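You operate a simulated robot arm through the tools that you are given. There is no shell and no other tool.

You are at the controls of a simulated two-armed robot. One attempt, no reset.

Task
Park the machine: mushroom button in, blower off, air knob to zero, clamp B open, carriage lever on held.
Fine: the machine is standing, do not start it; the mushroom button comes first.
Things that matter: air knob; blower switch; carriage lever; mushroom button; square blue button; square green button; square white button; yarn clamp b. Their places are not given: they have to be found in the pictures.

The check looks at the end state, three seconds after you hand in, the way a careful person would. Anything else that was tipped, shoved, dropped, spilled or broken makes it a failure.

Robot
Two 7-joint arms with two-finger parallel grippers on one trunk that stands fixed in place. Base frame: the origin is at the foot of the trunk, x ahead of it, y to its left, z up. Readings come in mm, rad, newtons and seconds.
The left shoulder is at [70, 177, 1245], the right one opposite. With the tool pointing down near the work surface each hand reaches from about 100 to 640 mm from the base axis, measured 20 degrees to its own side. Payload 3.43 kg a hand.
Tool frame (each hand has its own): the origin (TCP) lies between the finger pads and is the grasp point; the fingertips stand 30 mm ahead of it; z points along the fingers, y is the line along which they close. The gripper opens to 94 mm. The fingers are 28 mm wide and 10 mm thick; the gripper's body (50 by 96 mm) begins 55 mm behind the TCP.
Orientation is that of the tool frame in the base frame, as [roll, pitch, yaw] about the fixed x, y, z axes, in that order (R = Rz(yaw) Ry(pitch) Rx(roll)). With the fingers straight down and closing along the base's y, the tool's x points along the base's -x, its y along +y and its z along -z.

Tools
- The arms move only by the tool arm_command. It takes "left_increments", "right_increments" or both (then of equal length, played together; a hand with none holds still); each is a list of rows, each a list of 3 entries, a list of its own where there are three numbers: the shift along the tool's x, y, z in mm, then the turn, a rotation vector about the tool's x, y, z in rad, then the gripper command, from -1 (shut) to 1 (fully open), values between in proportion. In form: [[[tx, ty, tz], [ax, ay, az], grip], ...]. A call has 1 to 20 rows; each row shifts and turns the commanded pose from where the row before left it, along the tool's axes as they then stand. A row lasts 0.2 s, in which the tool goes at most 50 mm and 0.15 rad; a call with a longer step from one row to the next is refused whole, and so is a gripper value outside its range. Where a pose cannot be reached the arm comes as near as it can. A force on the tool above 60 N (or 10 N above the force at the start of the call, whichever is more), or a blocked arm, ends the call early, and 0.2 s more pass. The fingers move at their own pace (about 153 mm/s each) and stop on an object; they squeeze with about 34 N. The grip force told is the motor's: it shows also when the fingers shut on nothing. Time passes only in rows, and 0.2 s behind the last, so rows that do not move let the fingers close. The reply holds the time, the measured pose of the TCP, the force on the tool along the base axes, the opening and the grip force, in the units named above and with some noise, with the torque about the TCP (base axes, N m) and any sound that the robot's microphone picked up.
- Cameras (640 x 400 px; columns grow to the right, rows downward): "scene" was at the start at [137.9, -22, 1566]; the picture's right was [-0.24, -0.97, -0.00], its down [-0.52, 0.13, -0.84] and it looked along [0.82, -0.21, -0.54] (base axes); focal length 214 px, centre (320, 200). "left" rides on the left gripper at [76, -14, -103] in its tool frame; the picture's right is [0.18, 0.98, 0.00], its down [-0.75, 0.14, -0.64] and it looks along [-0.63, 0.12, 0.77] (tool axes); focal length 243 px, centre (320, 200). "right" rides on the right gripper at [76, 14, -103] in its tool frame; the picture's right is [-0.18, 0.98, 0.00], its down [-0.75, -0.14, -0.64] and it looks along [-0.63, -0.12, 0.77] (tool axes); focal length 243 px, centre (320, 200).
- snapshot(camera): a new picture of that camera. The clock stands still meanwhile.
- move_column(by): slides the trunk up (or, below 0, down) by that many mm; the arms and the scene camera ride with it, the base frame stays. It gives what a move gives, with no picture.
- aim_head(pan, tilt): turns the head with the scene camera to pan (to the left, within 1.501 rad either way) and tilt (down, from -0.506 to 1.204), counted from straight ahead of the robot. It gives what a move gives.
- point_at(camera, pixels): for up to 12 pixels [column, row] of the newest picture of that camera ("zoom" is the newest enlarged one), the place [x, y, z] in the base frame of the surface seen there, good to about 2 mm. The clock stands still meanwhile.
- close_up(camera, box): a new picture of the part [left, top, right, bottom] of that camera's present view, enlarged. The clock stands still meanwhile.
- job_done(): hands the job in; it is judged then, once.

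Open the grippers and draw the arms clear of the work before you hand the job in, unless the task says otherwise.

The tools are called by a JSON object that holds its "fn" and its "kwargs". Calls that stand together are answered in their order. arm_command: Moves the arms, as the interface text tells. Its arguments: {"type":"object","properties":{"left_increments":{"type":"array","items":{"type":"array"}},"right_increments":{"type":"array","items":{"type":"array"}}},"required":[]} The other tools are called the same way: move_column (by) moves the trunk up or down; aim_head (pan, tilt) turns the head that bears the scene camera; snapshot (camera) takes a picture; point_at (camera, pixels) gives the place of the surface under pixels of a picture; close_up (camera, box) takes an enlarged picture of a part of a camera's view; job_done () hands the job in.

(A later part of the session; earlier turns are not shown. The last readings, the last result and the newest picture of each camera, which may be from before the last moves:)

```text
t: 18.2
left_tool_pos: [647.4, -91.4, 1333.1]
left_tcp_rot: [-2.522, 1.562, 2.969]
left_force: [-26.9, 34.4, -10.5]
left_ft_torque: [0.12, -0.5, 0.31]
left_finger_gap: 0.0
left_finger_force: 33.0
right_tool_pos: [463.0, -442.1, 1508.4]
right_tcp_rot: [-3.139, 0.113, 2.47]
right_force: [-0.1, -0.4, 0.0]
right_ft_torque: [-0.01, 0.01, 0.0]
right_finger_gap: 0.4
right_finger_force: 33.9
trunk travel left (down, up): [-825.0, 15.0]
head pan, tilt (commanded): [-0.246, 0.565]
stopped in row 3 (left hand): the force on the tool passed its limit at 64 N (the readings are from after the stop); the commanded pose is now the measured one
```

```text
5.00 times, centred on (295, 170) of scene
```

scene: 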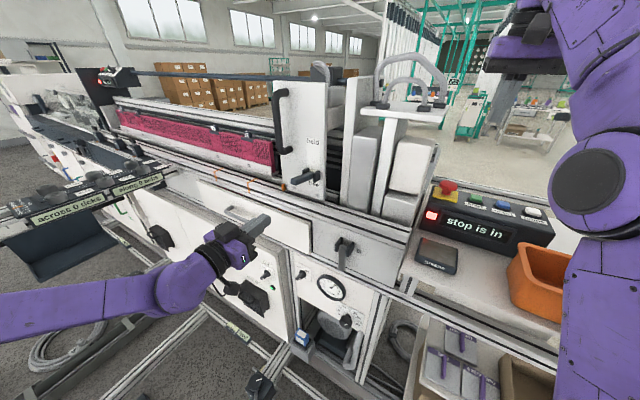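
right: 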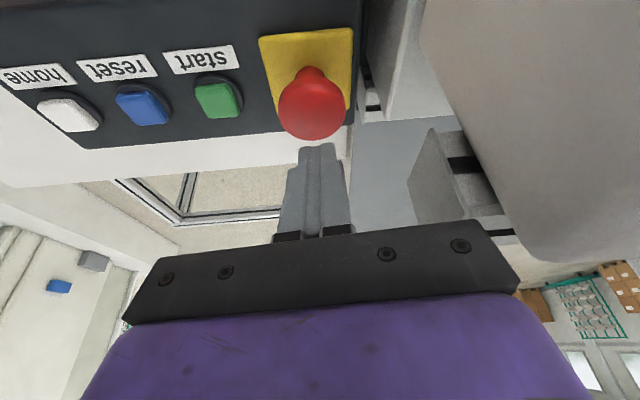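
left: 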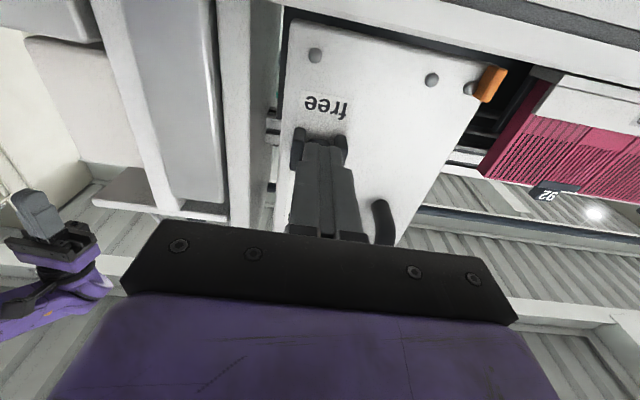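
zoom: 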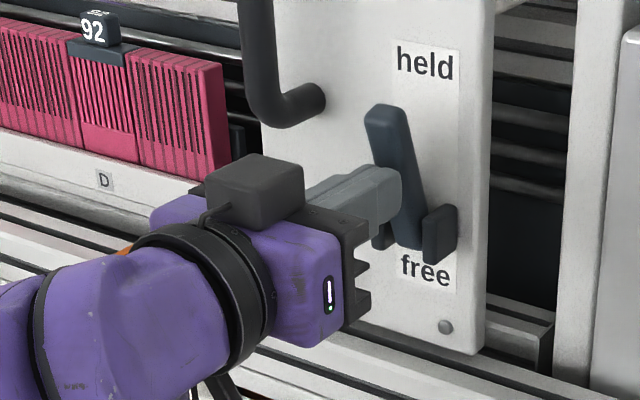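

The lever has met its stop at about 65° with strong resistance, so it is at the held end. I back off and see whether it stays.

{"fn": "arm_command", "kwargs": {"left_increments": [[[2, 0, -10], [0, 0, 0], -1], [[5, 0, -30], [0, 0, 0], -1], [[5, 0, -45], [0, 0, 0], -1], [[5, 0, -45], [0, 0, 0], -1]]}}

{"fn": "close_up", "kwargs": {"camera": "scene", "box": [235, 110, 375, 210]}}

{"fn": "snapshot", "kwargs": {"camera": "scene"}}

```text
t: 19.2
left_tool_pos: [562.7, -9.6, 1315.7]
left_tcp_rot: [-2.87, 1.558, 2.618]
left_force: [0.0, 0.4, -0.3]
left_ft_torque: [-0.02, -0.01, 0.0]
left_finger_gap: 0.0
left_finger_force: 33.2
right_tool_pos: [472.1, -451.2, 1502.0]
right_tcp_rot: [3.141, 0.104, 2.468]
right_force: [0.1, -0.4, -0.3]
right_ft_torque: [0.01, 0.0, -0.04]
right_finger_gap: 0.1
right_finger_force: 33.3
trunk travel left (down, up): [-825.0, 15.0]
head pan, tilt (commanded): [-0.246, 0.565]
```

```text
4.00 times, centred on (305, 160) of scene
```

zoom: 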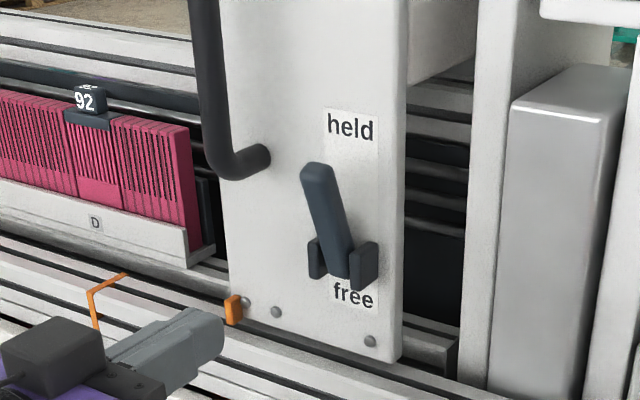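

```text
taken
```

scene: 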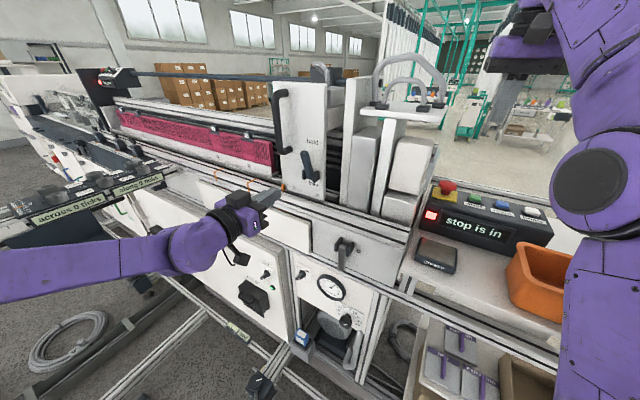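

The lever stays up pointing to "held". I verify its angle by measuring along it and the plate.

{"fn": "point_at", "kwargs": {"camera": "zoom", "pixels": [[315, 172], [322, 195], [330, 225], [338, 255], [320, 165], [350, 150], [290, 200], [365, 250]]}}

{"fn": "close_up", "kwargs": {"camera": "scene", "box": [315, 225, 379, 275]}}

{"fn": "point_at", "kwargs": {"camera": "scene", "pixels": [[345, 240], [344, 250], [343, 258], [341, 268], [336, 243], [353, 247], [365, 250], [325, 235], [345, 237]]}}

```text
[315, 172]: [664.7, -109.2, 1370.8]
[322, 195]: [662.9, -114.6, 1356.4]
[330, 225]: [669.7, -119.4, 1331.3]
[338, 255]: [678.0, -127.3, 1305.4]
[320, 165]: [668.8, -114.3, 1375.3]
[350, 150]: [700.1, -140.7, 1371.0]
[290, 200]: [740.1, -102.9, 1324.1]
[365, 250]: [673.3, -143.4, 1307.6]
```

```text
8.00 times, centred on (347, 250) of scene
```

zoom: 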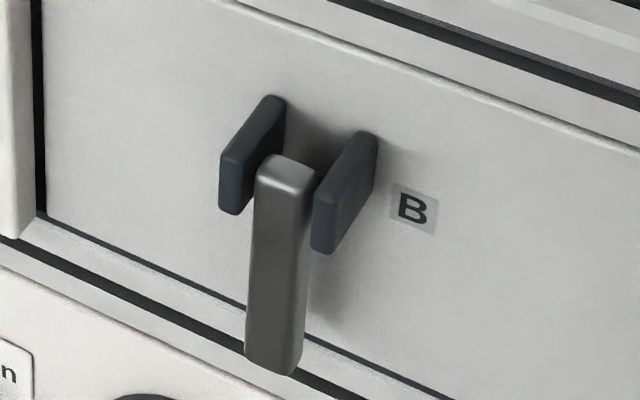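

```text
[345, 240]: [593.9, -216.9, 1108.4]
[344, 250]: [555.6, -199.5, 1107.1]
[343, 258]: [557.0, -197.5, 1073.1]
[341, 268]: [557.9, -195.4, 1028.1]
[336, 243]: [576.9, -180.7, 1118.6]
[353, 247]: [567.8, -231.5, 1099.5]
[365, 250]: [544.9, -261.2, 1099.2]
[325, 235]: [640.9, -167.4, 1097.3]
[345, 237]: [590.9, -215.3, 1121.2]
```

The held lever measures ~70° up, at its stop. Clamp B's lever hangs straight down (z 1110→1025, 37 mm off the panel). I look at whether the trunk can be lowered safely: where the right arm's parts are relative to the table and bin.

{"fn": "point_at", "kwargs": {"camera": "scene", "pixels": [[590, 180], [570, 200], [600, 240], [600, 330], [580, 370], [560, 240], [530, 270], [560, 300], [440, 255], [500, 380], [520, 60], [600, 100]]}}

{"fn": "snapshot", "kwargs": {"camera": "left"}}

```text
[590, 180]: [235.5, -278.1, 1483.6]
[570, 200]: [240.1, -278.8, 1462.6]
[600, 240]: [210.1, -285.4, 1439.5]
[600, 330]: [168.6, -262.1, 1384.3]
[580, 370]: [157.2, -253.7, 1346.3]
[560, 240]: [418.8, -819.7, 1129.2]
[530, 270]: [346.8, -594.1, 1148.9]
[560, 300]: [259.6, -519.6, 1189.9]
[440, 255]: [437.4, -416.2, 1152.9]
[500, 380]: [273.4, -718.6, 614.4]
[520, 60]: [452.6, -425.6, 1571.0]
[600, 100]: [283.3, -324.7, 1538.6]
```

```text
taken
```

left: 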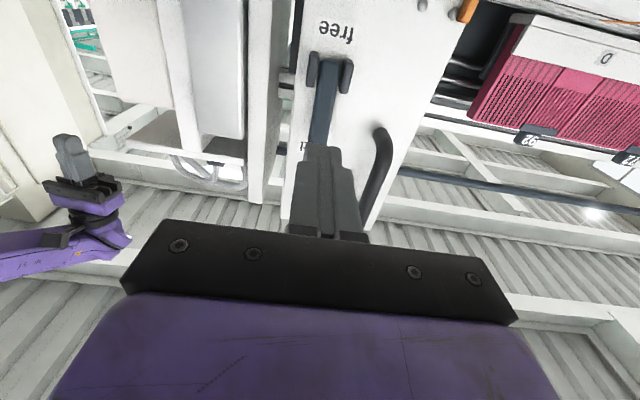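

The right hand is clear at z≈1500. I move the left hand down in front of clamp B, with its camera (underneath the tool) looking up at it.

{"fn": "arm_command", "kwargs": {"left_increments": [[[41.3, -17.1, 1.0], [0, 0, 0], -1], [[41.3, -17.1, 1.0], [0, 0, 0], -1], [[41.3, -17.1, 1.0], [0, 0, 0], -1], [[41.3, -17.1, 1.0], [0, 0, 0], -1], [[41.3, -17.1, 1.0], [0, 0, 0], -1], [[41.3, -17.1, 1.0], [0, 0, 0], -1], [[41.3, -17.1, 1.0], [0, 0, 0], -1], [[41.3, -17.1, 1.0], [0, 0, 0], -1]]}}

{"fn": "snapshot", "kwargs": {"camera": "left"}}

{"fn": "snapshot", "kwargs": {"camera": "scene"}}

```text
t: 21.0
left_tool_pos: [489.7, -63.1, 1033.4]
left_tcp_rot: [-2.951, 1.558, 2.537]
left_force: [0.9, 0.3, 0.1]
left_ft_torque: [0.02, 0.0, 0.01]
left_finger_gap: 0.0
left_finger_force: 33.4
left hand out of reach, approached as far as the arm can: row 2, 3, 4
right_tool_pos: [473.5, -452.7, 1501.8]
right_tcp_rot: [-3.14, 0.102, 2.47]
right_force: [0.0, 0.0, -0.2]
right_ft_torque: [0.0, 0.01, 0.03]
right_finger_gap: 0.1
right_finger_force: 33.2
trunk travel left (down, up): [-825.0, 15.0]
head pan, tilt (commanded): [-0.246, 0.565]
```

```text
taken
```

left: 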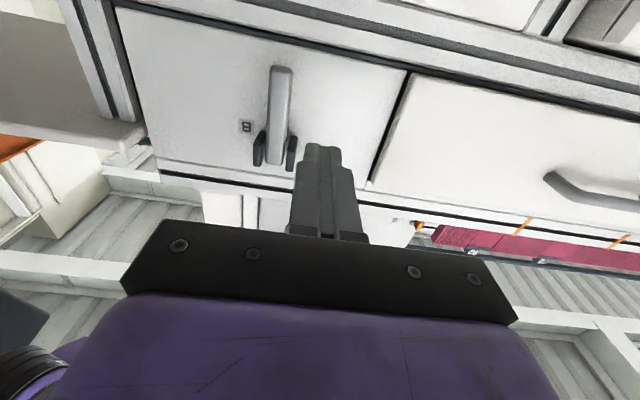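

```text
taken
```

scene: 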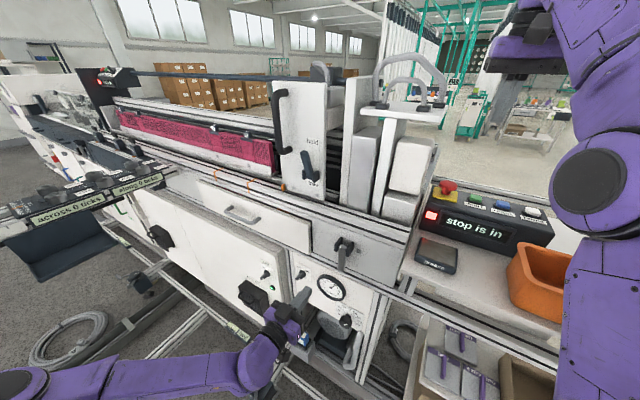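

The clamp lever is seen at (280,115) in the left picture (upside down). Let me enlarge.

{"fn": "close_up", "kwargs": {"camera": "left", "box": [210, 50, 350, 190]}}

{"fn": "point_at", "kwargs": {"camera": "zoom", "pixels": [[325, 70], [325, 110], [325, 160], [325, 200], [325, 250], [325, 280], [285, 270], [365, 280], [242, 215], [200, 120], [400, 120]]}}

```text
2.86 times, centred on (280, 120) of left
```

zoom: 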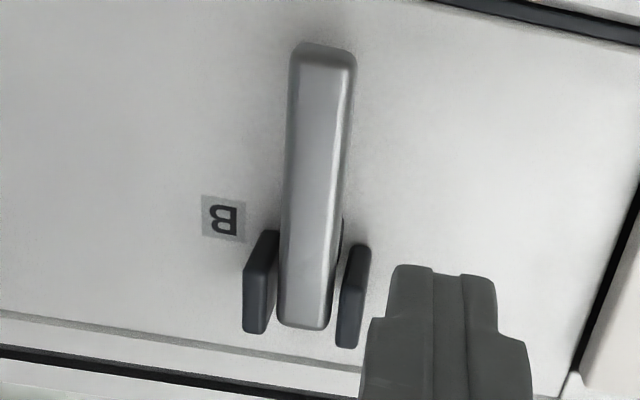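

```text
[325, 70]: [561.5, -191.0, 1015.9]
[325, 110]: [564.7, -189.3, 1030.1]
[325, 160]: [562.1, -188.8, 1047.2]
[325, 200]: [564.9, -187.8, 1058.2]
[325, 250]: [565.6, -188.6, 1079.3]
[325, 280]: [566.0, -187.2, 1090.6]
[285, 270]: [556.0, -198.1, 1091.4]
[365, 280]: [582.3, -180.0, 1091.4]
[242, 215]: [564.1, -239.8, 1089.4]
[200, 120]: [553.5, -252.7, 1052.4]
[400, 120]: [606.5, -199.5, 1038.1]
```

The lever hangs straight down with only a "B" label. I look around with the head for another clamp or instructions that show what "open" looks like.

{"fn": "aim_head", "kwargs": {"pan": 0.5, "tilt": 0.55}}

{"fn": "snapshot", "kwargs": {"camera": "scene"}}

{"fn": "close_up", "kwargs": {"camera": "scene", "box": [160, 60, 400, 210]}}

{"fn": "close_up", "kwargs": {"camera": "scene", "box": [380, 60, 620, 210]}}

```text
t: 22.1
left_tool_pos: [488.8, -63.8, 1032.7]
left_tcp_rot: [-2.898, 1.556, 2.593]
left_force: [-0.5, 0.1, -0.2]
left_ft_torque: [0.01, 0.01, 0.01]
left_finger_gap: 0.0
left_finger_force: 33.2
right_tool_pos: [472.1, -453.0, 1501.8]
right_tcp_rot: [3.14, 0.102, 2.469]
right_force: [0.0, -0.1, 1.1]
right_ft_torque: [0.0, 0.01, -0.02]
right_finger_gap: 0.1
right_finger_force: 33.3
trunk travel left (down, up): [-825.0, 15.0]
head pan, tilt (commanded): [0.499, 0.55]
```

```text
taken
```

scene: 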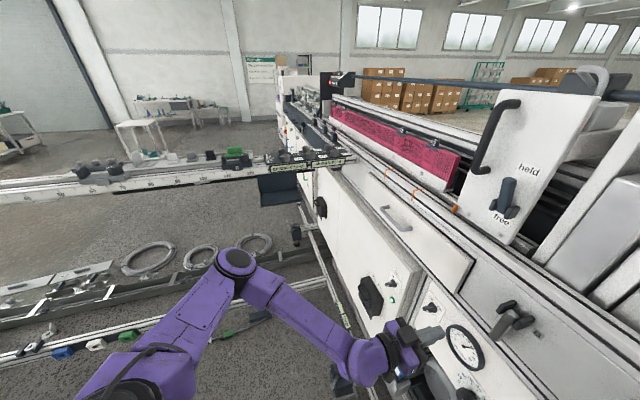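

```text
2.67 times, centred on (280, 135) of scene
```

zoom: 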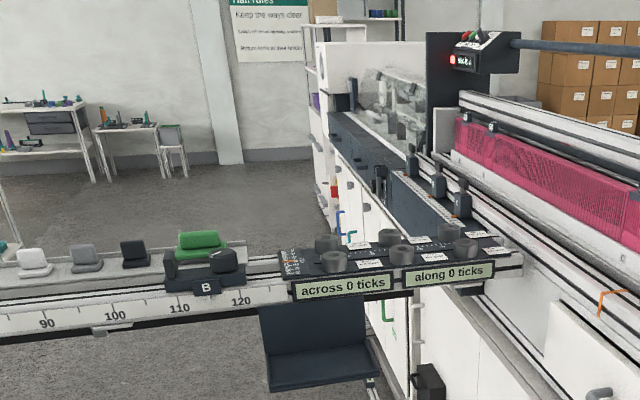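

```text
2.67 times, centred on (500, 135) of scene
```

zoom: 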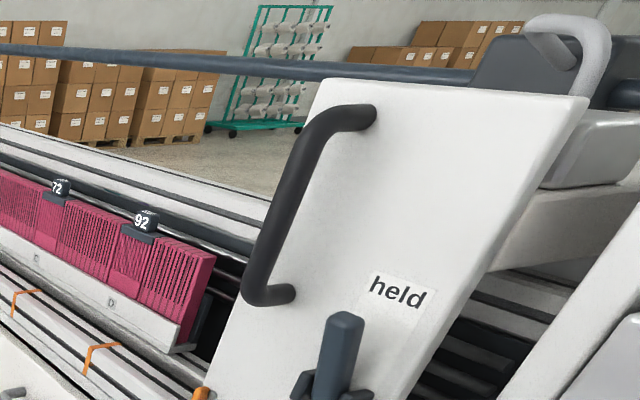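

There is another item labelled "B" on the left rail near (237,165), plus a wall notice. I enlarge those to tell which one is the yarn clamp.

{"fn": "close_up", "kwargs": {"camera": "scene", "box": [200, 135, 280, 185]}}

{"fn": "close_up", "kwargs": {"camera": "scene", "box": [60, 130, 220, 230]}}

{"fn": "close_up", "kwargs": {"camera": "scene", "box": [240, 45, 290, 90]}}

{"fn": "close_up", "kwargs": {"camera": "scene", "box": [265, 140, 365, 200]}}

{"fn": "close_up", "kwargs": {"camera": "scene", "box": [280, 60, 380, 140]}}

```text
8.00 times, centred on (240, 160) of scene
```

zoom: 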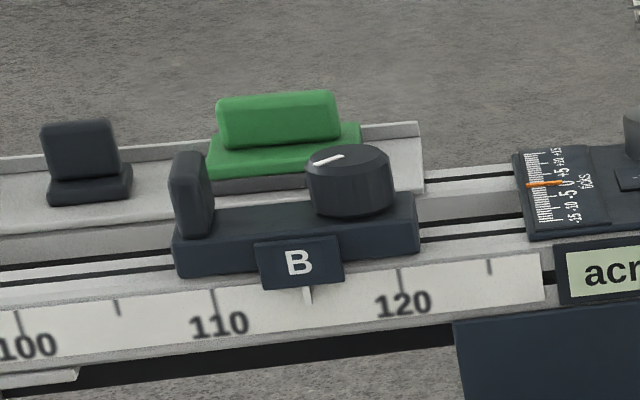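

```text
4.00 times, centred on (140, 180) of scene
```

zoom: 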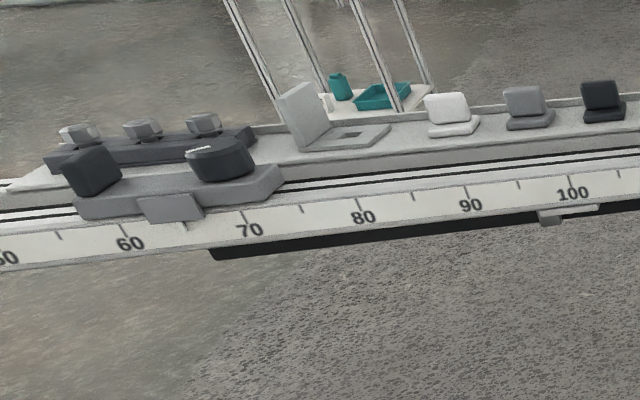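

```text
8.89 times, centred on (265, 68) of scene
```

zoom: 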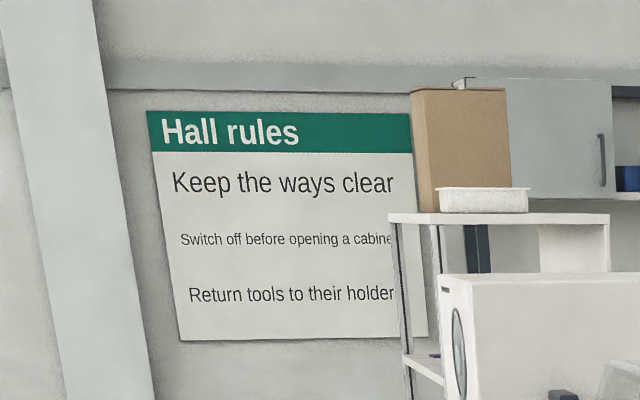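

```text
6.40 times, centred on (315, 170) of scene
```

zoom: 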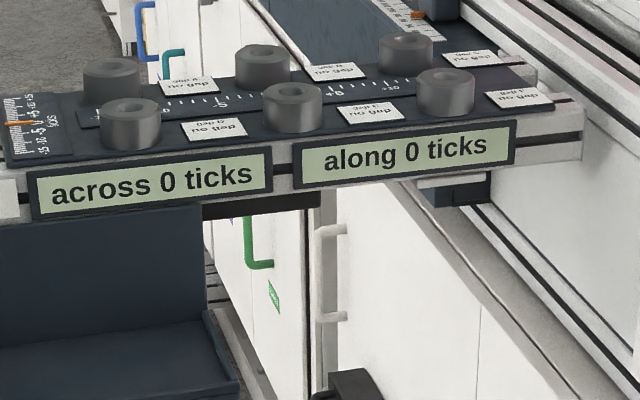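

```text
5.00 times, centred on (330, 100) of scene
```

zoom: 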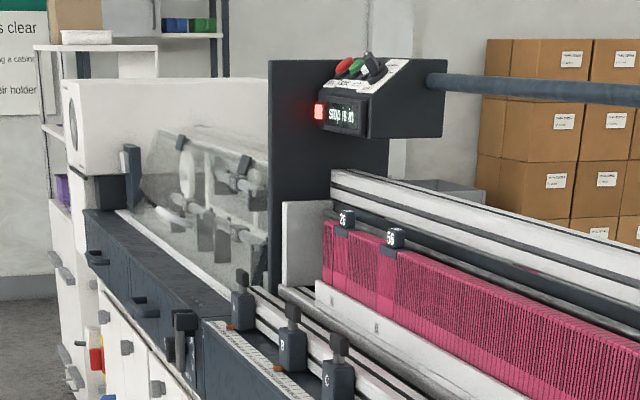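

The left rail is a separate fixture far away. I also look to the right and low for anything like a clamp A for comparison.

{"fn": "aim_head", "kwargs": {"pan": -0.35, "tilt": 0.95}}

{"fn": "snapshot", "kwargs": {"camera": "scene"}}

{"fn": "aim_head", "kwargs": {"pan": -1.0, "tilt": 0.7}}

{"fn": "snapshot", "kwargs": {"camera": "scene"}}

```text
t: 23.2
left_tool_pos: [489.0, -62.7, 1032.7]
left_tcp_rot: [-2.891, 1.556, 2.6]
left_force: [-0.5, -0.6, -0.1]
left_ft_torque: [0.0, -0.03, -0.04]
left_finger_gap: 0.0
left_finger_force: 33.3
right_tool_pos: [472.3, -452.9, 1501.8]
right_tcp_rot: [3.141, 0.102, 2.47]
right_force: [0.3, -1.1, 0.2]
right_ft_torque: [0.01, 0.03, 0.0]
right_finger_gap: 0.1
right_finger_force: 33.3
trunk travel left (down, up): [-825.0, 15.0]
head pan, tilt (commanded): [-0.351, 0.949]
```

```text
taken
```

scene: 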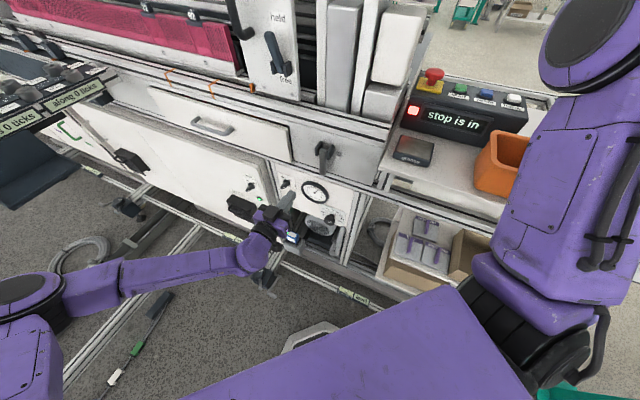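

```text
t: 24.3
left_tool_pos: [486.9, -63.7, 1034.1]
left_tcp_rot: [-2.89, 1.556, 2.599]
left_force: [-1.1, 0.2, 0.2]
left_ft_torque: [-0.03, -0.01, 0.0]
left_finger_gap: 0.4
left_finger_force: 32.7
right_tool_pos: [471.4, -453.3, 1501.1]
right_tcp_rot: [3.141, 0.104, 2.469]
right_force: [-0.6, 0.1, -0.1]
right_ft_torque: [0.0, 0.02, -0.01]
right_finger_gap: 0.1
right_finger_force: 33.0
trunk travel left (down, up): [-825.0, 15.0]
head pan, tilt (commanded): [-1.0, 0.7]
```

```text
taken
```

scene: 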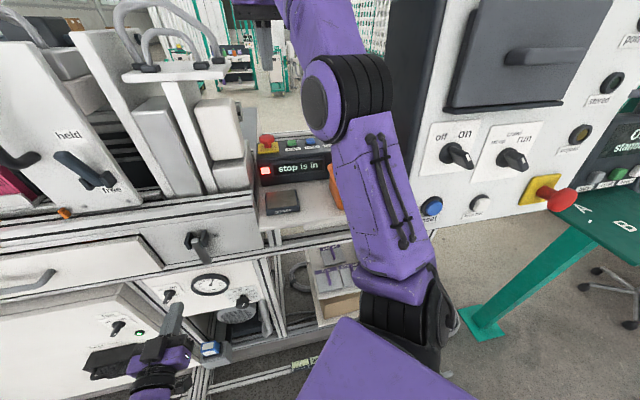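

There is another machine at the right with its own round buttons; I enlarge it briefly to be sure it is not the one meant.

{"fn": "close_up", "kwargs": {"camera": "scene", "box": [400, 0, 640, 240]}}

{"fn": "aim_head", "kwargs": {"pan": -1.4, "tilt": 0.6}}

{"fn": "snapshot", "kwargs": {"camera": "scene"}}

```text
1.67 times, centred on (520, 120) of scene
```

zoom: 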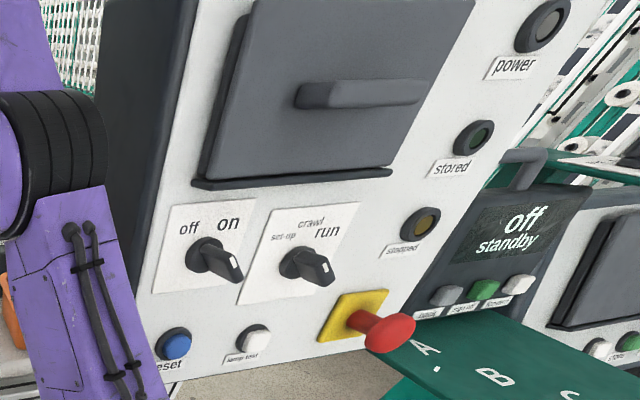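

```text
t: 25.1
left_tool_pos: [489.0, -63.1, 1032.9]
left_tcp_rot: [-2.893, 1.558, 2.6]
left_force: [-0.1, -0.7, 0.0]
left_ft_torque: [0.0, 0.01, -0.03]
left_finger_gap: 0.0
left_finger_force: 33.4
right_tool_pos: [471.1, -453.1, 1500.4]
right_tcp_rot: [3.141, 0.102, 2.469]
right_force: [-0.2, 1.4, 0.7]
right_ft_torque: [0.0, 0.01, -0.01]
right_finger_gap: 0.3
right_finger_force: 32.8
trunk travel left (down, up): [-825.0, 15.0]
head pan, tilt (commanded): [-1.4, 0.6]
```

```text
taken
```

scene: 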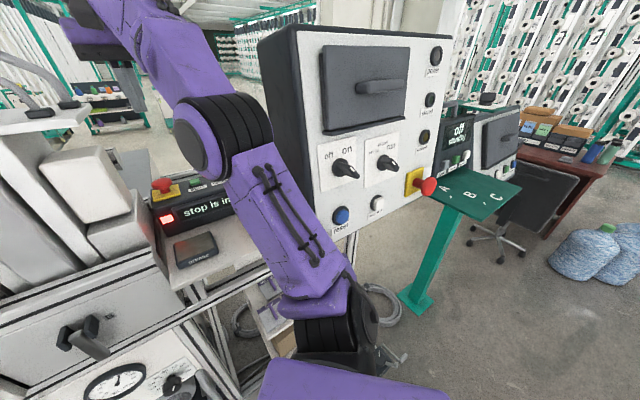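

That is a separate cabinet with round buttons; our machine's panel switch carries "…wer" (blower) so the knitting machine panel is right. I turn the head back and shift the left hand sideways so the half-open fingers straddle clamp B's lever (u≈258, z≈1035).

{"fn": "aim_head", "kwargs": {"pan": -0.3, "tilt": 0.75}}

{"fn": "arm_command", "kwargs": {"left_increments": [[[-2, -21.5, 0], [0, 0, 0], 0], [[0, -21.5, 0], [0, 0, 0], 0], [[0, 0, 30], [0, 0, 0], 0], [[0, 0, 30], [0, 0, 0], 0]]}}

{"fn": "snapshot", "kwargs": {"camera": "scene"}}

{"fn": "snapshot", "kwargs": {"camera": "left"}}

```text
t: 26.5
left_tool_pos: [488.2, -63.5, 1032.9]
left_tcp_rot: [-2.894, 1.557, 2.596]
left_force: [0.1, 0.0, -0.1]
left_ft_torque: [0.01, 0.04, 0.01]
left_finger_gap: 0.1
left_finger_force: 33.2
right_tool_pos: [472.0, -453.3, 1501.6]
right_tcp_rot: [-3.141, 0.103, 2.47]
right_force: [0.6, 0.2, -0.3]
right_ft_torque: [0.01, -0.04, -0.03]
right_finger_gap: 0.1
right_finger_force: 32.5
trunk travel left (down, up): [-825.0, 15.0]
head pan, tilt (commanded): [-0.3, 0.75]
```

```text
t: 27.5
left_tool_pos: [499.9, -138.8, 1031.0]
left_tcp_rot: [-2.92, 1.556, 2.569]
left_force: [0.4, 0.0, -0.3]
left_ft_torque: [0.0, -0.02, 0.01]
left_finger_gap: 46.9
left_finger_force: 0.1
right_tool_pos: [472.8, -453.6, 1500.6]
right_tcp_rot: [3.141, 0.1, 2.471]
right_force: [1.3, 0.0, -0.6]
right_ft_torque: [0.04, 0.0, -0.01]
right_finger_gap: 0.0
right_finger_force: 32.9
trunk travel left (down, up): [-825.0, 15.0]
head pan, tilt (commanded): [-0.3, 0.75]
```

```text
taken
```

scene: 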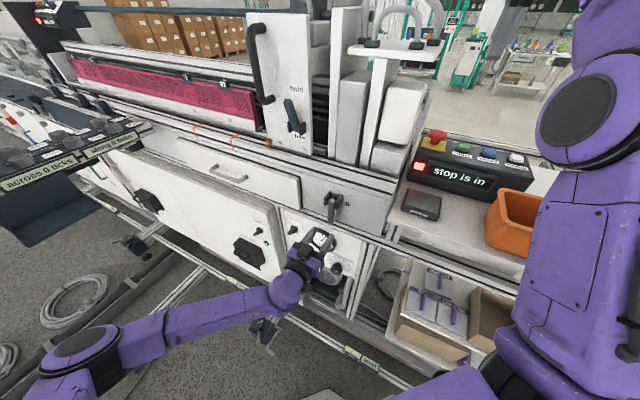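

```text
taken
```

left: 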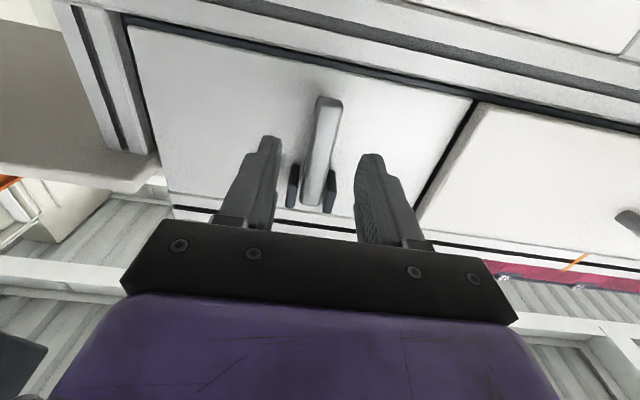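

The lever sits between the fingers (lever at (320,150), fingers at 262 and 378). I advance ~75 mm so the tips flank the lever without reaching the panel.

{"fn": "arm_command", "kwargs": {"left_increments": [[[0, 1, 37], [0, 0, 0], 0], [[0, 1, 36], [0, 0, 0], 0], [[0, 0, 0], [0, 0, 0], 0]]}}

{"fn": "snapshot", "kwargs": {"camera": "left"}}

{"fn": "close_up", "kwargs": {"camera": "scene", "box": [280, 170, 400, 270]}}

```text
t: 28.3
left_tool_pos: [552.3, -186.3, 1033.3]
left_tcp_rot: [-2.864, 1.556, 2.627]
left_force: [0.1, 0.4, 0.4]
left_ft_torque: [0.01, -0.03, 0.03]
left_finger_gap: 46.6
left_finger_force: 0.1
right_tool_pos: [471.3, -451.1, 1503.5]
right_tcp_rot: [-3.14, 0.105, 2.47]
right_force: [0.2, 0.8, 1.0]
right_ft_torque: [-0.04, 0.0, 0.01]
right_finger_gap: 0.0
right_finger_force: 33.3
trunk travel left (down, up): [-825.0, 15.0]
head pan, tilt (commanded): [-0.3, 0.75]
```

```text
taken
```

left: 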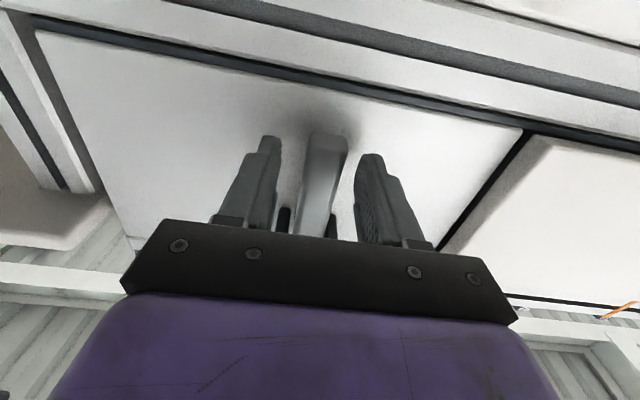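

```text
4.00 times, centred on (340, 220) of scene
```

zoom: 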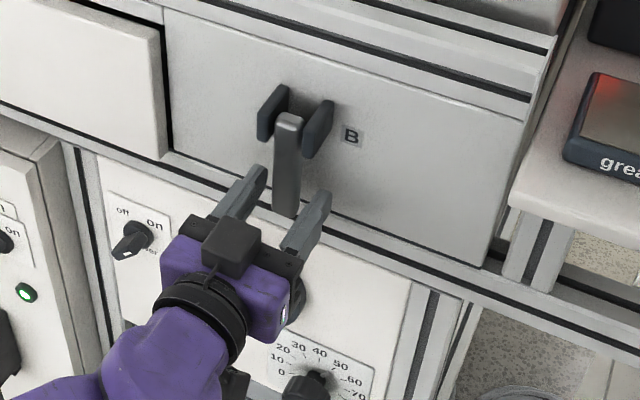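

The fingers flank the lever near its lower end. I close them on it.

{"fn": "arm_command", "kwargs": {"left_increments": [[[0, 0, 0], [0, 0, 0], -0.6], [[0, 0, 0], [0, 0, 0], -1], [[0, 0, 0], [0, 0, 0], -1]]}}

{"fn": "snapshot", "kwargs": {"camera": "left"}}

```text
t: 29.1
left_tool_pos: [553.7, -186.8, 1032.4]
left_tcp_rot: [-2.95, 1.559, 2.543]
left_force: [2.0, 7.5, 1.3]
left_ft_torque: [0.64, -0.63, 0.6]
left_finger_gap: 21.5
left_finger_force: 44.7
right_tool_pos: [472.2, -452.4, 1502.3]
right_tcp_rot: [-3.14, 0.104, 2.47]
right_force: [1.2, 0.0, -0.8]
right_ft_torque: [0.02, -0.03, 0.02]
right_finger_gap: 0.0
right_finger_force: 33.1
trunk travel left (down, up): [-825.0, 15.0]
head pan, tilt (commanded): [-0.3, 0.75]
```

```text
taken
```

left: 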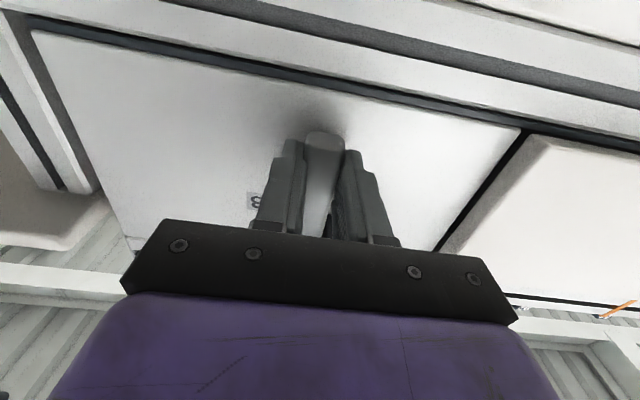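

Gripped (gap 21.5 mm). I start swinging the lever outward along its arc, first 15°.

{"fn": "arm_command", "kwargs": {"left_increments": [[[-0.6, 0, -8.9], [0, 0, 0], -1], [[-1.7, 0, -8.7], [0, 0, 0], -1]]}}

{"fn": "close_up", "kwargs": {"camera": "scene", "box": [280, 170, 400, 270]}}

```text
t: 29.7
left_tool_pos: [543.6, -176.4, 1032.7]
left_tcp_rot: [-2.924, 1.554, 2.57]
left_force: [18.0, -10.2, 2.3]
left_ft_torque: [1.59, -0.16, 0.67]
left_finger_gap: 21.6
left_finger_force: 45.4
right_tool_pos: [475.9, -455.1, 1499.7]
right_tcp_rot: [-3.14, 0.102, 2.47]
right_force: [0.3, -0.3, 0.1]
right_ft_torque: [0.0, 0.03, -0.03]
right_finger_gap: 0.0
right_finger_force: 33.2
trunk travel left (down, up): [-825.0, 15.0]
head pan, tilt (commanded): [-0.3, 0.75]
```

```text
4.00 times, centred on (340, 220) of scene
```

zoom: 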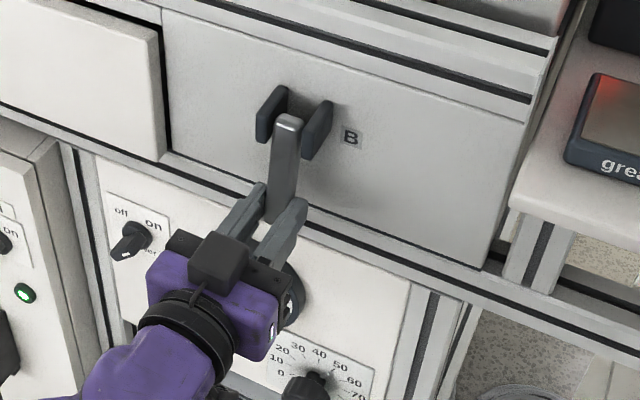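

The lever follows with ~20 N resistance. I continue the arc.

{"fn": "arm_command", "kwargs": {"left_increments": [[[-2.8, 0, -8.4], [0, 0, 0], -1], [[-4.0, 0, -8.0], [0, 0, 0], -1], [[-5.0, 0, -7.4], [0, 0, 0], -1], [[-5.8, 0, -6.7], [0, 0, 0], -1]]}}

{"fn": "close_up", "kwargs": {"camera": "scene", "box": [280, 170, 400, 270]}}

```text
t: 30.7
left_tool_pos: [522.8, -153.6, 1045.2]
left_tcp_rot: [-2.914, 1.547, 2.574]
left_force: [5.9, -0.4, -23.8]
left_ft_torque: [2.08, 0.28, -0.03]
left_finger_gap: 21.8
left_finger_force: 44.7
right_tool_pos: [476.0, -454.9, 1498.8]
right_tcp_rot: [-3.14, 0.099, 2.468]
right_force: [0.1, -0.5, -0.2]
right_ft_torque: [0.0, -0.02, 0.02]
right_finger_gap: 0.1
right_finger_force: 32.7
trunk travel left (down, up): [-825.0, 15.0]
head pan, tilt (commanded): [-0.3, 0.75]
```

```text
4.00 times, centred on (340, 220) of scene
```

zoom: 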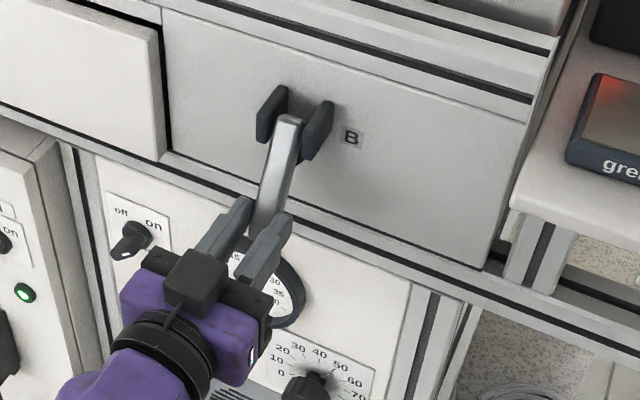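

The lever is out ~35°. I measure its current line to refine the pivot.

{"fn": "point_at", "kwargs": {"camera": "zoom", "pixels": [[292, 118], [286, 130], [281, 150], [276, 170], [272, 190], [265, 215], [258, 232], [270, 100], [322, 115], [265, 130], [310, 150]]}}

{"fn": "close_up", "kwargs": {"camera": "scene", "box": [320, 180, 370, 230]}}

```text
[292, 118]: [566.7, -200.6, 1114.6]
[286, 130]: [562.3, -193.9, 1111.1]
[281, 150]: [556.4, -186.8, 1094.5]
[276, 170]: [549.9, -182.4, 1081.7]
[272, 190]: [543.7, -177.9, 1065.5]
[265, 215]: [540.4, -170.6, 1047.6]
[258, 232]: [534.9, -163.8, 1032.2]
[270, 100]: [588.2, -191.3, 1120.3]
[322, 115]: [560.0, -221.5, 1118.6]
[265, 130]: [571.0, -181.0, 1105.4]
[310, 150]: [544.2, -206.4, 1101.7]
```

```text
8.00 times, centred on (345, 205) of scene
```

zoom: 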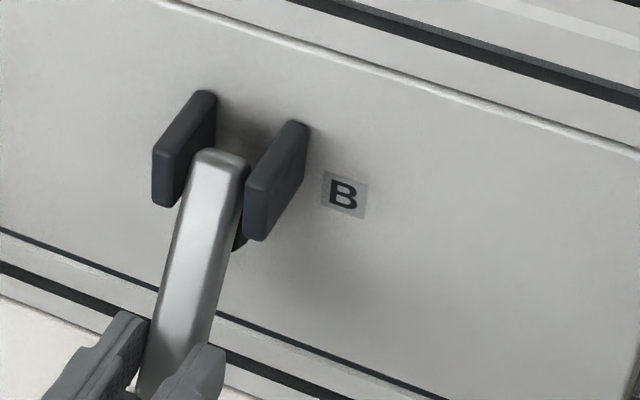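

The lever is at ~27° while the fingers slipped outward; pivot refines to n≈-545, z≈1107. I open the fingers and check whether the lever stays.

{"fn": "arm_command", "kwargs": {"left_increments": [[[0, 0, 0], [0, 0, 0], 0], [[0, 0, 0], [0, 0, 0], 0]]}}

{"fn": "close_up", "kwargs": {"camera": "scene", "box": [280, 170, 400, 270]}}

{"fn": "snapshot", "kwargs": {"camera": "left"}}

```text
t: 31.3
left_tool_pos: [520.8, -154.0, 1051.3]
left_tcp_rot: [-2.822, 1.556, 2.668]
left_force: [0.0, 0.0, 0.4]
left_ft_torque: [-0.01, 0.01, -0.02]
left_finger_gap: 47.0
left_finger_force: 0.0
right_tool_pos: [474.7, -453.0, 1501.5]
right_tcp_rot: [-3.14, 0.101, 2.47]
right_force: [0.8, 0.2, -0.3]
right_ft_torque: [0.0, 0.07, 0.01]
right_finger_gap: 0.1
right_finger_force: 32.5
trunk travel left (down, up): [-825.0, 15.0]
head pan, tilt (commanded): [-0.3, 0.75]
```

```text
4.00 times, centred on (340, 220) of scene
```

zoom: 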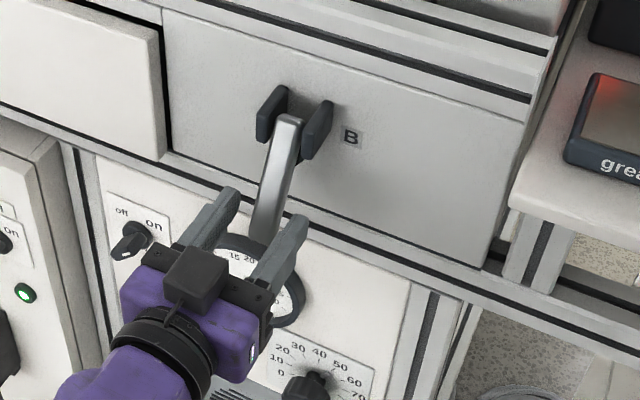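

```text
taken
```

left: 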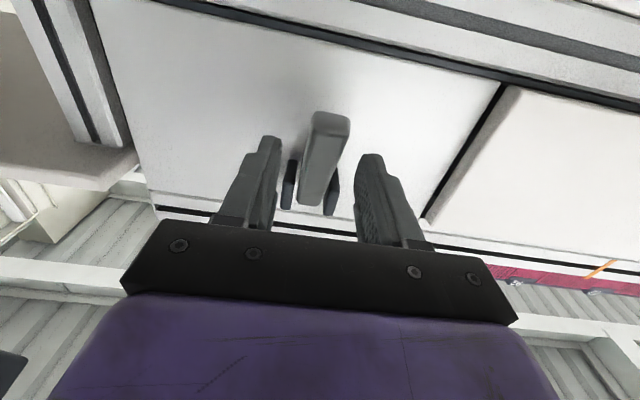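

The lever holds its place by friction. I re-grip deeper: advance 35 mm and lower slightly so the pads cover the lever fully.

{"fn": "arm_command", "kwargs": {"left_increments": [[[5, 0, 17], [0, 0, 0], 0], [[4.5, 0, 18], [0, 0, 0], 0], [[0, 0, 0], [0, 0, 0], -1], [[0, 0, 0], [0, 0, 0], -1], [[0, 0, 0], [0, 0, 0], -1]]}}

{"fn": "close_up", "kwargs": {"camera": "scene", "box": [280, 170, 400, 270]}}

```text
t: 32.5
left_tool_pos: [545.6, -177.7, 1040.9]
left_tcp_rot: [-2.875, 1.555, 2.62]
left_force: [11.2, 1.2, 2.2]
left_ft_torque: [0.44, 0.05, 0.2]
left_finger_gap: 26.1
left_finger_force: 45.5
right_tool_pos: [475.2, -453.7, 1501.2]
right_tcp_rot: [-3.14, 0.102, 2.47]
right_force: [-0.6, -0.1, 0.0]
right_ft_torque: [0.02, 0.03, 0.01]
right_finger_gap: 0.2
right_finger_force: 33.3
trunk travel left (down, up): [-825.0, 15.0]
head pan, tilt (commanded): [-0.3, 0.75]
```

```text
4.00 times, centred on (340, 220) of scene
```

zoom: 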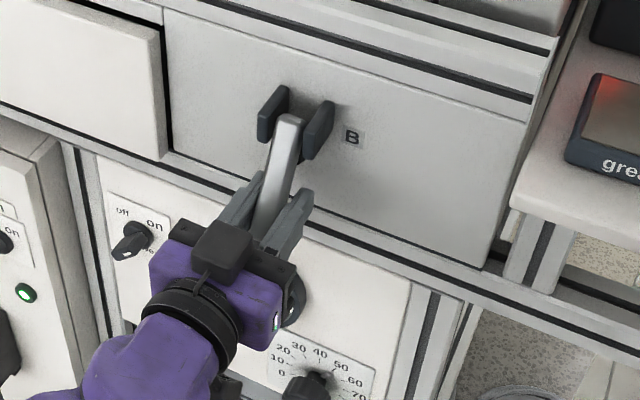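

Gripped deeper (gap 26 mm). I continue the arc with the refined pivot.

{"fn": "arm_command", "kwargs": {"left_increments": [[[-5.2, 0, -8.8], [0, 0, 0], -1], [[-8.2, 0, -9.7], [0, 0, 0], -1], [[-9.7, 0, -8.2], [0, 0, 0], -1]]}}

{"fn": "close_up", "kwargs": {"camera": "scene", "box": [280, 170, 400, 270]}}

```text
t: 33.3
left_tool_pos: [527.5, -159.2, 1061.7]
left_tcp_rot: [-2.822, 1.549, 2.666]
left_force: [10.3, 0.8, -13.7]
left_ft_torque: [0.78, 0.68, 0.11]
left_finger_gap: 26.4
left_finger_force: 44.8
right_tool_pos: [477.1, -453.3, 1499.6]
right_tcp_rot: [-3.139, 0.099, 2.47]
right_force: [-0.4, -0.4, 0.6]
right_ft_torque: [0.03, -0.03, 0.03]
right_finger_gap: 0.4
right_finger_force: 32.9
trunk travel left (down, up): [-825.0, 15.0]
head pan, tilt (commanded): [-0.3, 0.75]
```

```text
4.00 times, centred on (340, 220) of scene
```

zoom: 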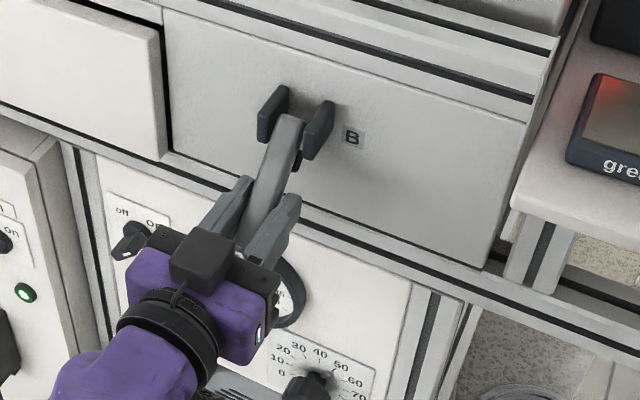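

The lever follows properly. I continue to about horizontal.

{"fn": "arm_command", "kwargs": {"left_increments": [[[-11, 0, -6.4], [0, 0, 0], -1], [[-12, 0, -4.3], [0, 0, 0], -1], [[-12.5, 0, -2.2], [0, 0, 0], -1]]}}

{"fn": "close_up", "kwargs": {"camera": "scene", "box": [280, 170, 400, 270]}}

```text
t: 34.1
left_tool_pos: [518.3, -150.9, 1085.7]
left_tcp_rot: [-2.784, 1.555, 2.707]
left_force: [-2.7, 7.3, -17.2]
left_ft_torque: [0.74, 0.76, 0.09]
left_finger_gap: 26.1
left_finger_force: 45.4
left hand out of reach, approached as far as the arm can: row 3
right_tool_pos: [474.4, -451.6, 1502.0]
right_tcp_rot: [-3.139, 0.101, 2.47]
right_force: [0.1, 0.3, 0.0]
right_ft_torque: [0.01, -0.01, 0.02]
right_finger_gap: 0.0
right_finger_force: 32.8
trunk travel left (down, up): [-825.0, 15.0]
head pan, tilt (commanded): [-0.3, 0.75]
```

```text
4.00 times, centred on (340, 220) of scene
```

zoom: 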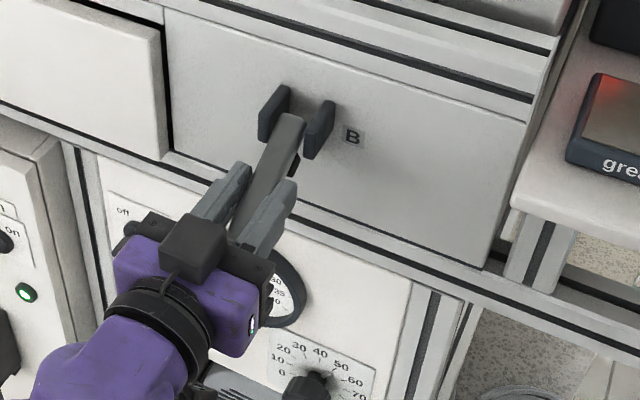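

The arm hits a reach limit here, so I release the lever (it holds by friction), back off, and plan to lower the trunk for a better posture.

{"fn": "arm_command", "kwargs": {"left_increments": [[[0, 0, 0], [0, 0, 0], 0.2], [[0, 0, 0], [0, 0, 0], 0.2], [[8, 0, -30], [0, 0, 0], 0.2], [[8, 0, -35], [0, 0, 0], 0.2], [[0, 0, -35], [0, 0, 0], 0.2]]}}

{"fn": "close_up", "kwargs": {"camera": "scene", "box": [280, 170, 400, 270]}}

{"fn": "snapshot", "kwargs": {"camera": "scene"}}

```text
t: 35.3
left_tool_pos: [447.4, -80.2, 1070.9]
left_tcp_rot: [-2.81, 1.556, 2.677]
left_force: [-0.1, -0.3, -0.2]
left_ft_torque: [0.0, -0.01, -0.03]
left_finger_gap: 56.4
left_finger_force: 0.0
right_tool_pos: [471.7, -452.5, 1502.6]
right_tcp_rot: [3.141, 0.103, 2.469]
right_force: [-0.6, 0.4, 0.5]
right_ft_torque: [-0.04, 0.0, 0.01]
right_finger_gap: 0.0
right_finger_force: 32.9
trunk travel left (down, up): [-825.0, 15.0]
head pan, tilt (commanded): [-0.3, 0.75]
```

```text
4.00 times, centred on (340, 220) of scene
```

zoom: 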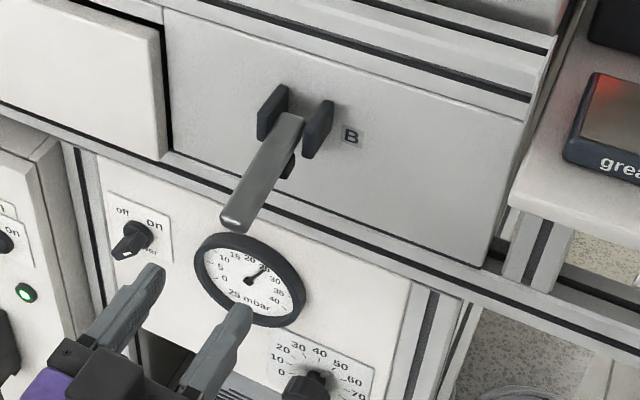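

```text
taken
```

scene: 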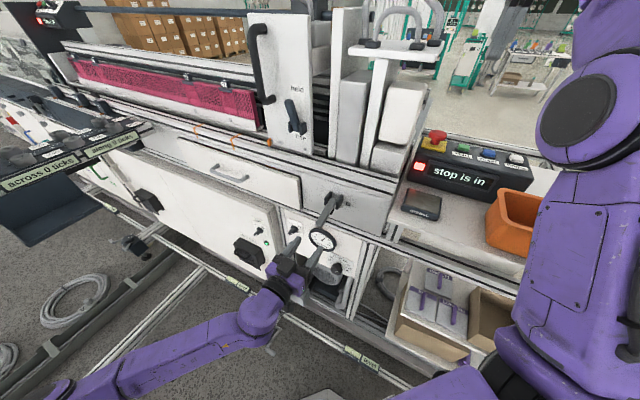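

The lever stays out. I measure its present angle, and retract the right hand somewhat before lowering the trunk.

{"fn": "point_at", "kwargs": {"camera": "zoom", "pixels": [[240, 205], [255, 175], [270, 150], [285, 125], [292, 117], [232, 222], [235, 215], [290, 165]]}}

{"fn": "arm_command", "kwargs": {"right_increments": [[[35, 0, 0], [0, 0, 0], -1], [[35, 0, 0], [0, 0, 0], -1]]}}

```text
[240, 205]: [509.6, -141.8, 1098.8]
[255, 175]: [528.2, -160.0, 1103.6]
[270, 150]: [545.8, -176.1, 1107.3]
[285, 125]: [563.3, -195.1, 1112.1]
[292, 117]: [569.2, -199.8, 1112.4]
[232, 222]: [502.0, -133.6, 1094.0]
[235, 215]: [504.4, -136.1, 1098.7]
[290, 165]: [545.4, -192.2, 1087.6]
```

```text
t: 35.9
left_tool_pos: [448.0, -78.0, 1070.4]
left_tcp_rot: [-2.543, 1.559, 2.946]
left_force: [-0.4, 1.4, -0.3]
left_ft_torque: [-0.04, 0.04, -0.01]
left_finger_gap: 56.4
left_finger_force: 0.1
right_tool_pos: [417.4, -401.1, 1496.0]
right_tcp_rot: [-3.138, 0.108, 2.468]
right_force: [-1.2, 0.6, 0.0]
right_ft_torque: [-0.09, 0.0, -0.02]
right_finger_gap: 0.0
right_finger_force: 33.3
trunk travel left (down, up): [-825.0, 15.0]
head pan, tilt (commanded): [-0.3, 0.75]
```

The lever is now ~10° below horizontal. Before lowering the trunk I check the heights of the left arm's lower parts and the things under it.

{"fn": "point_at", "kwargs": {"camera": "scene", "pixels": [[265, 310], [220, 345], [150, 370], [60, 390], [265, 345], [200, 290], [355, 350], [325, 285], [245, 285], [135, 245], [290, 385], [330, 395]]}}

{"fn": "aim_head", "kwargs": {"pan": 0.3, "tilt": 1.0}}

{"fn": "snapshot", "kwargs": {"camera": "scene"}}

```text
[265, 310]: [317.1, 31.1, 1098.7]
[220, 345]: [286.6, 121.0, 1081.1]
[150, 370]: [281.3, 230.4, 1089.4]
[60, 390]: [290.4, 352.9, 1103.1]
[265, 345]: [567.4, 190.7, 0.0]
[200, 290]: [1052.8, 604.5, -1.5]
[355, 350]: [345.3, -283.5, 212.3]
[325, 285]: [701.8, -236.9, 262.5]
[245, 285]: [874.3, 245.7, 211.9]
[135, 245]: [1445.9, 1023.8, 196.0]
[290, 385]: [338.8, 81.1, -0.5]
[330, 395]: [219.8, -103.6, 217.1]
```

```text
t: 36.9
left_tool_pos: [447.7, -83.9, 1070.2]
left_tcp_rot: [-2.941, 1.556, 2.548]
left_force: [0.5, -0.5, 0.6]
left_ft_torque: [0.02, -0.02, -0.04]
left_finger_gap: 56.0
left_finger_force: 0.2
right_tool_pos: [417.6, -409.5, 1492.5]
right_tcp_rot: [-3.141, 0.103, 2.471]
right_force: [-0.6, -0.5, -0.2]
right_ft_torque: [-0.01, -0.03, -0.03]
right_finger_gap: 0.0
right_finger_force: 33.1
trunk travel left (down, up): [-825.0, 15.0]
head pan, tilt (commanded): [0.3, 1.0]
```

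```text
taken
```

scene: 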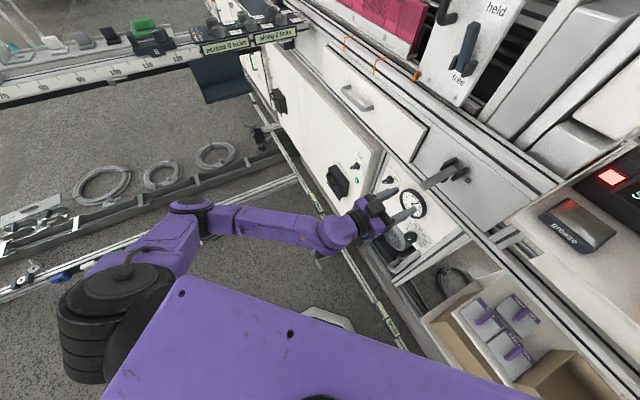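

All clear below. I lower the trunk by 190 mm.

{"fn": "move_column", "kwargs": {"by": -190}}

{"fn": "aim_head", "kwargs": {"pan": -0.25, "tilt": 0.6}}

{"fn": "snapshot", "kwargs": {"camera": "scene"}}

```text
t: 38.9
left_tool_pos: [446.9, -81.1, 880.2]
left_tcp_rot: [-2.89, 1.558, 2.602]
left_force: [0.6, -0.3, -0.1]
left_ft_torque: [0.02, 0.04, 0.02]
left_finger_gap: 56.5
left_finger_force: 0.1
right_tool_pos: [417.2, -408.1, 1304.2]
right_tcp_rot: [3.141, 0.105, 2.47]
right_force: [0.6, 0.1, 1.0]
right_ft_torque: [-0.01, -0.02, 0.0]
right_finger_gap: 0.0
right_finger_force: 32.8
trunk travel left (down, up): [-635.0, 205.0]
head pan, tilt (commanded): [0.3, 1.0]
```

```text
t: 39.9
left_tool_pos: [447.0, -81.9, 880.2]
left_tcp_rot: [-2.881, 1.556, 2.609]
left_force: [1.1, 0.6, 0.0]
left_ft_torque: [-0.01, 0.0, 0.01]
left_finger_gap: 56.4
left_finger_force: 0.1
right_tool_pos: [418.3, -408.6, 1302.9]
right_tcp_rot: [-3.141, 0.104, 2.469]
right_force: [-0.1, 0.5, -0.8]
right_ft_torque: [0.0, 0.01, 0.03]
right_finger_gap: 0.0
right_finger_force: 33.6
trunk travel left (down, up): [-635.0, 205.0]
head pan, tilt (commanded): [-0.25, 0.6]
```

```text
taken
```

scene: 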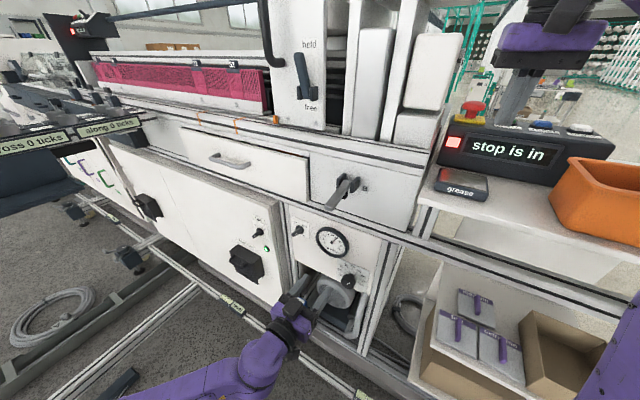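

With the arm crossing my body, the left arm folds badly at the clamp's height; the right arm with the tool pointing down can grip the nearly horizontal lever from above. First I move the left hand aside (along the machine to the left).

{"fn": "arm_command", "kwargs": {"left_increments": [[[0, 40, 0], [0, 0, 0], -1], [[0, 40, 0], [0, 0, 0], -1], [[0, 40, 0], [0, 0, 0], -1], [[0, 40, 0], [0, 0, 0], -1]]}}

{"fn": "move_column", "kwargs": {"by": 190}}

```text
t: 40.9
left_tool_pos: [561.9, 31.0, 880.3]
left_tcp_rot: [-2.847, 1.557, 2.642]
left_force: [0.8, 0.3, 0.0]
left_ft_torque: [-0.02, -0.01, -0.02]
left_finger_gap: 0.1
left_finger_force: 32.8
right_tool_pos: [419.4, -407.8, 1304.1]
right_tcp_rot: [-3.139, 0.103, 2.47]
right_force: [-0.1, -0.6, 0.0]
right_ft_torque: [-0.02, 0.02, -0.02]
right_finger_gap: 0.2
right_finger_force: 33.3
trunk travel left (down, up): [-635.0, 205.0]
head pan, tilt (commanded): [-0.25, 0.6]
```

```text
t: 43.0
left_tool_pos: [559.5, 31.2, 1070.3]
left_tcp_rot: [-2.886, 1.557, 2.606]
left_force: [0.2, 0.7, 0.5]
left_ft_torque: [0.02, 0.02, 0.0]
left_finger_gap: 0.0
left_finger_force: 33.7
right_tool_pos: [417.8, -408.3, 1493.1]
right_tcp_rot: [-3.141, 0.102, 2.468]
right_force: [0.3, 1.1, 0.0]
right_ft_torque: [-0.01, 0.0, -0.02]
right_finger_gap: 0.0
right_finger_force: 33.5
trunk travel left (down, up): [-825.0, 15.0]
head pan, tilt (commanded): [-0.25, 0.6]
```

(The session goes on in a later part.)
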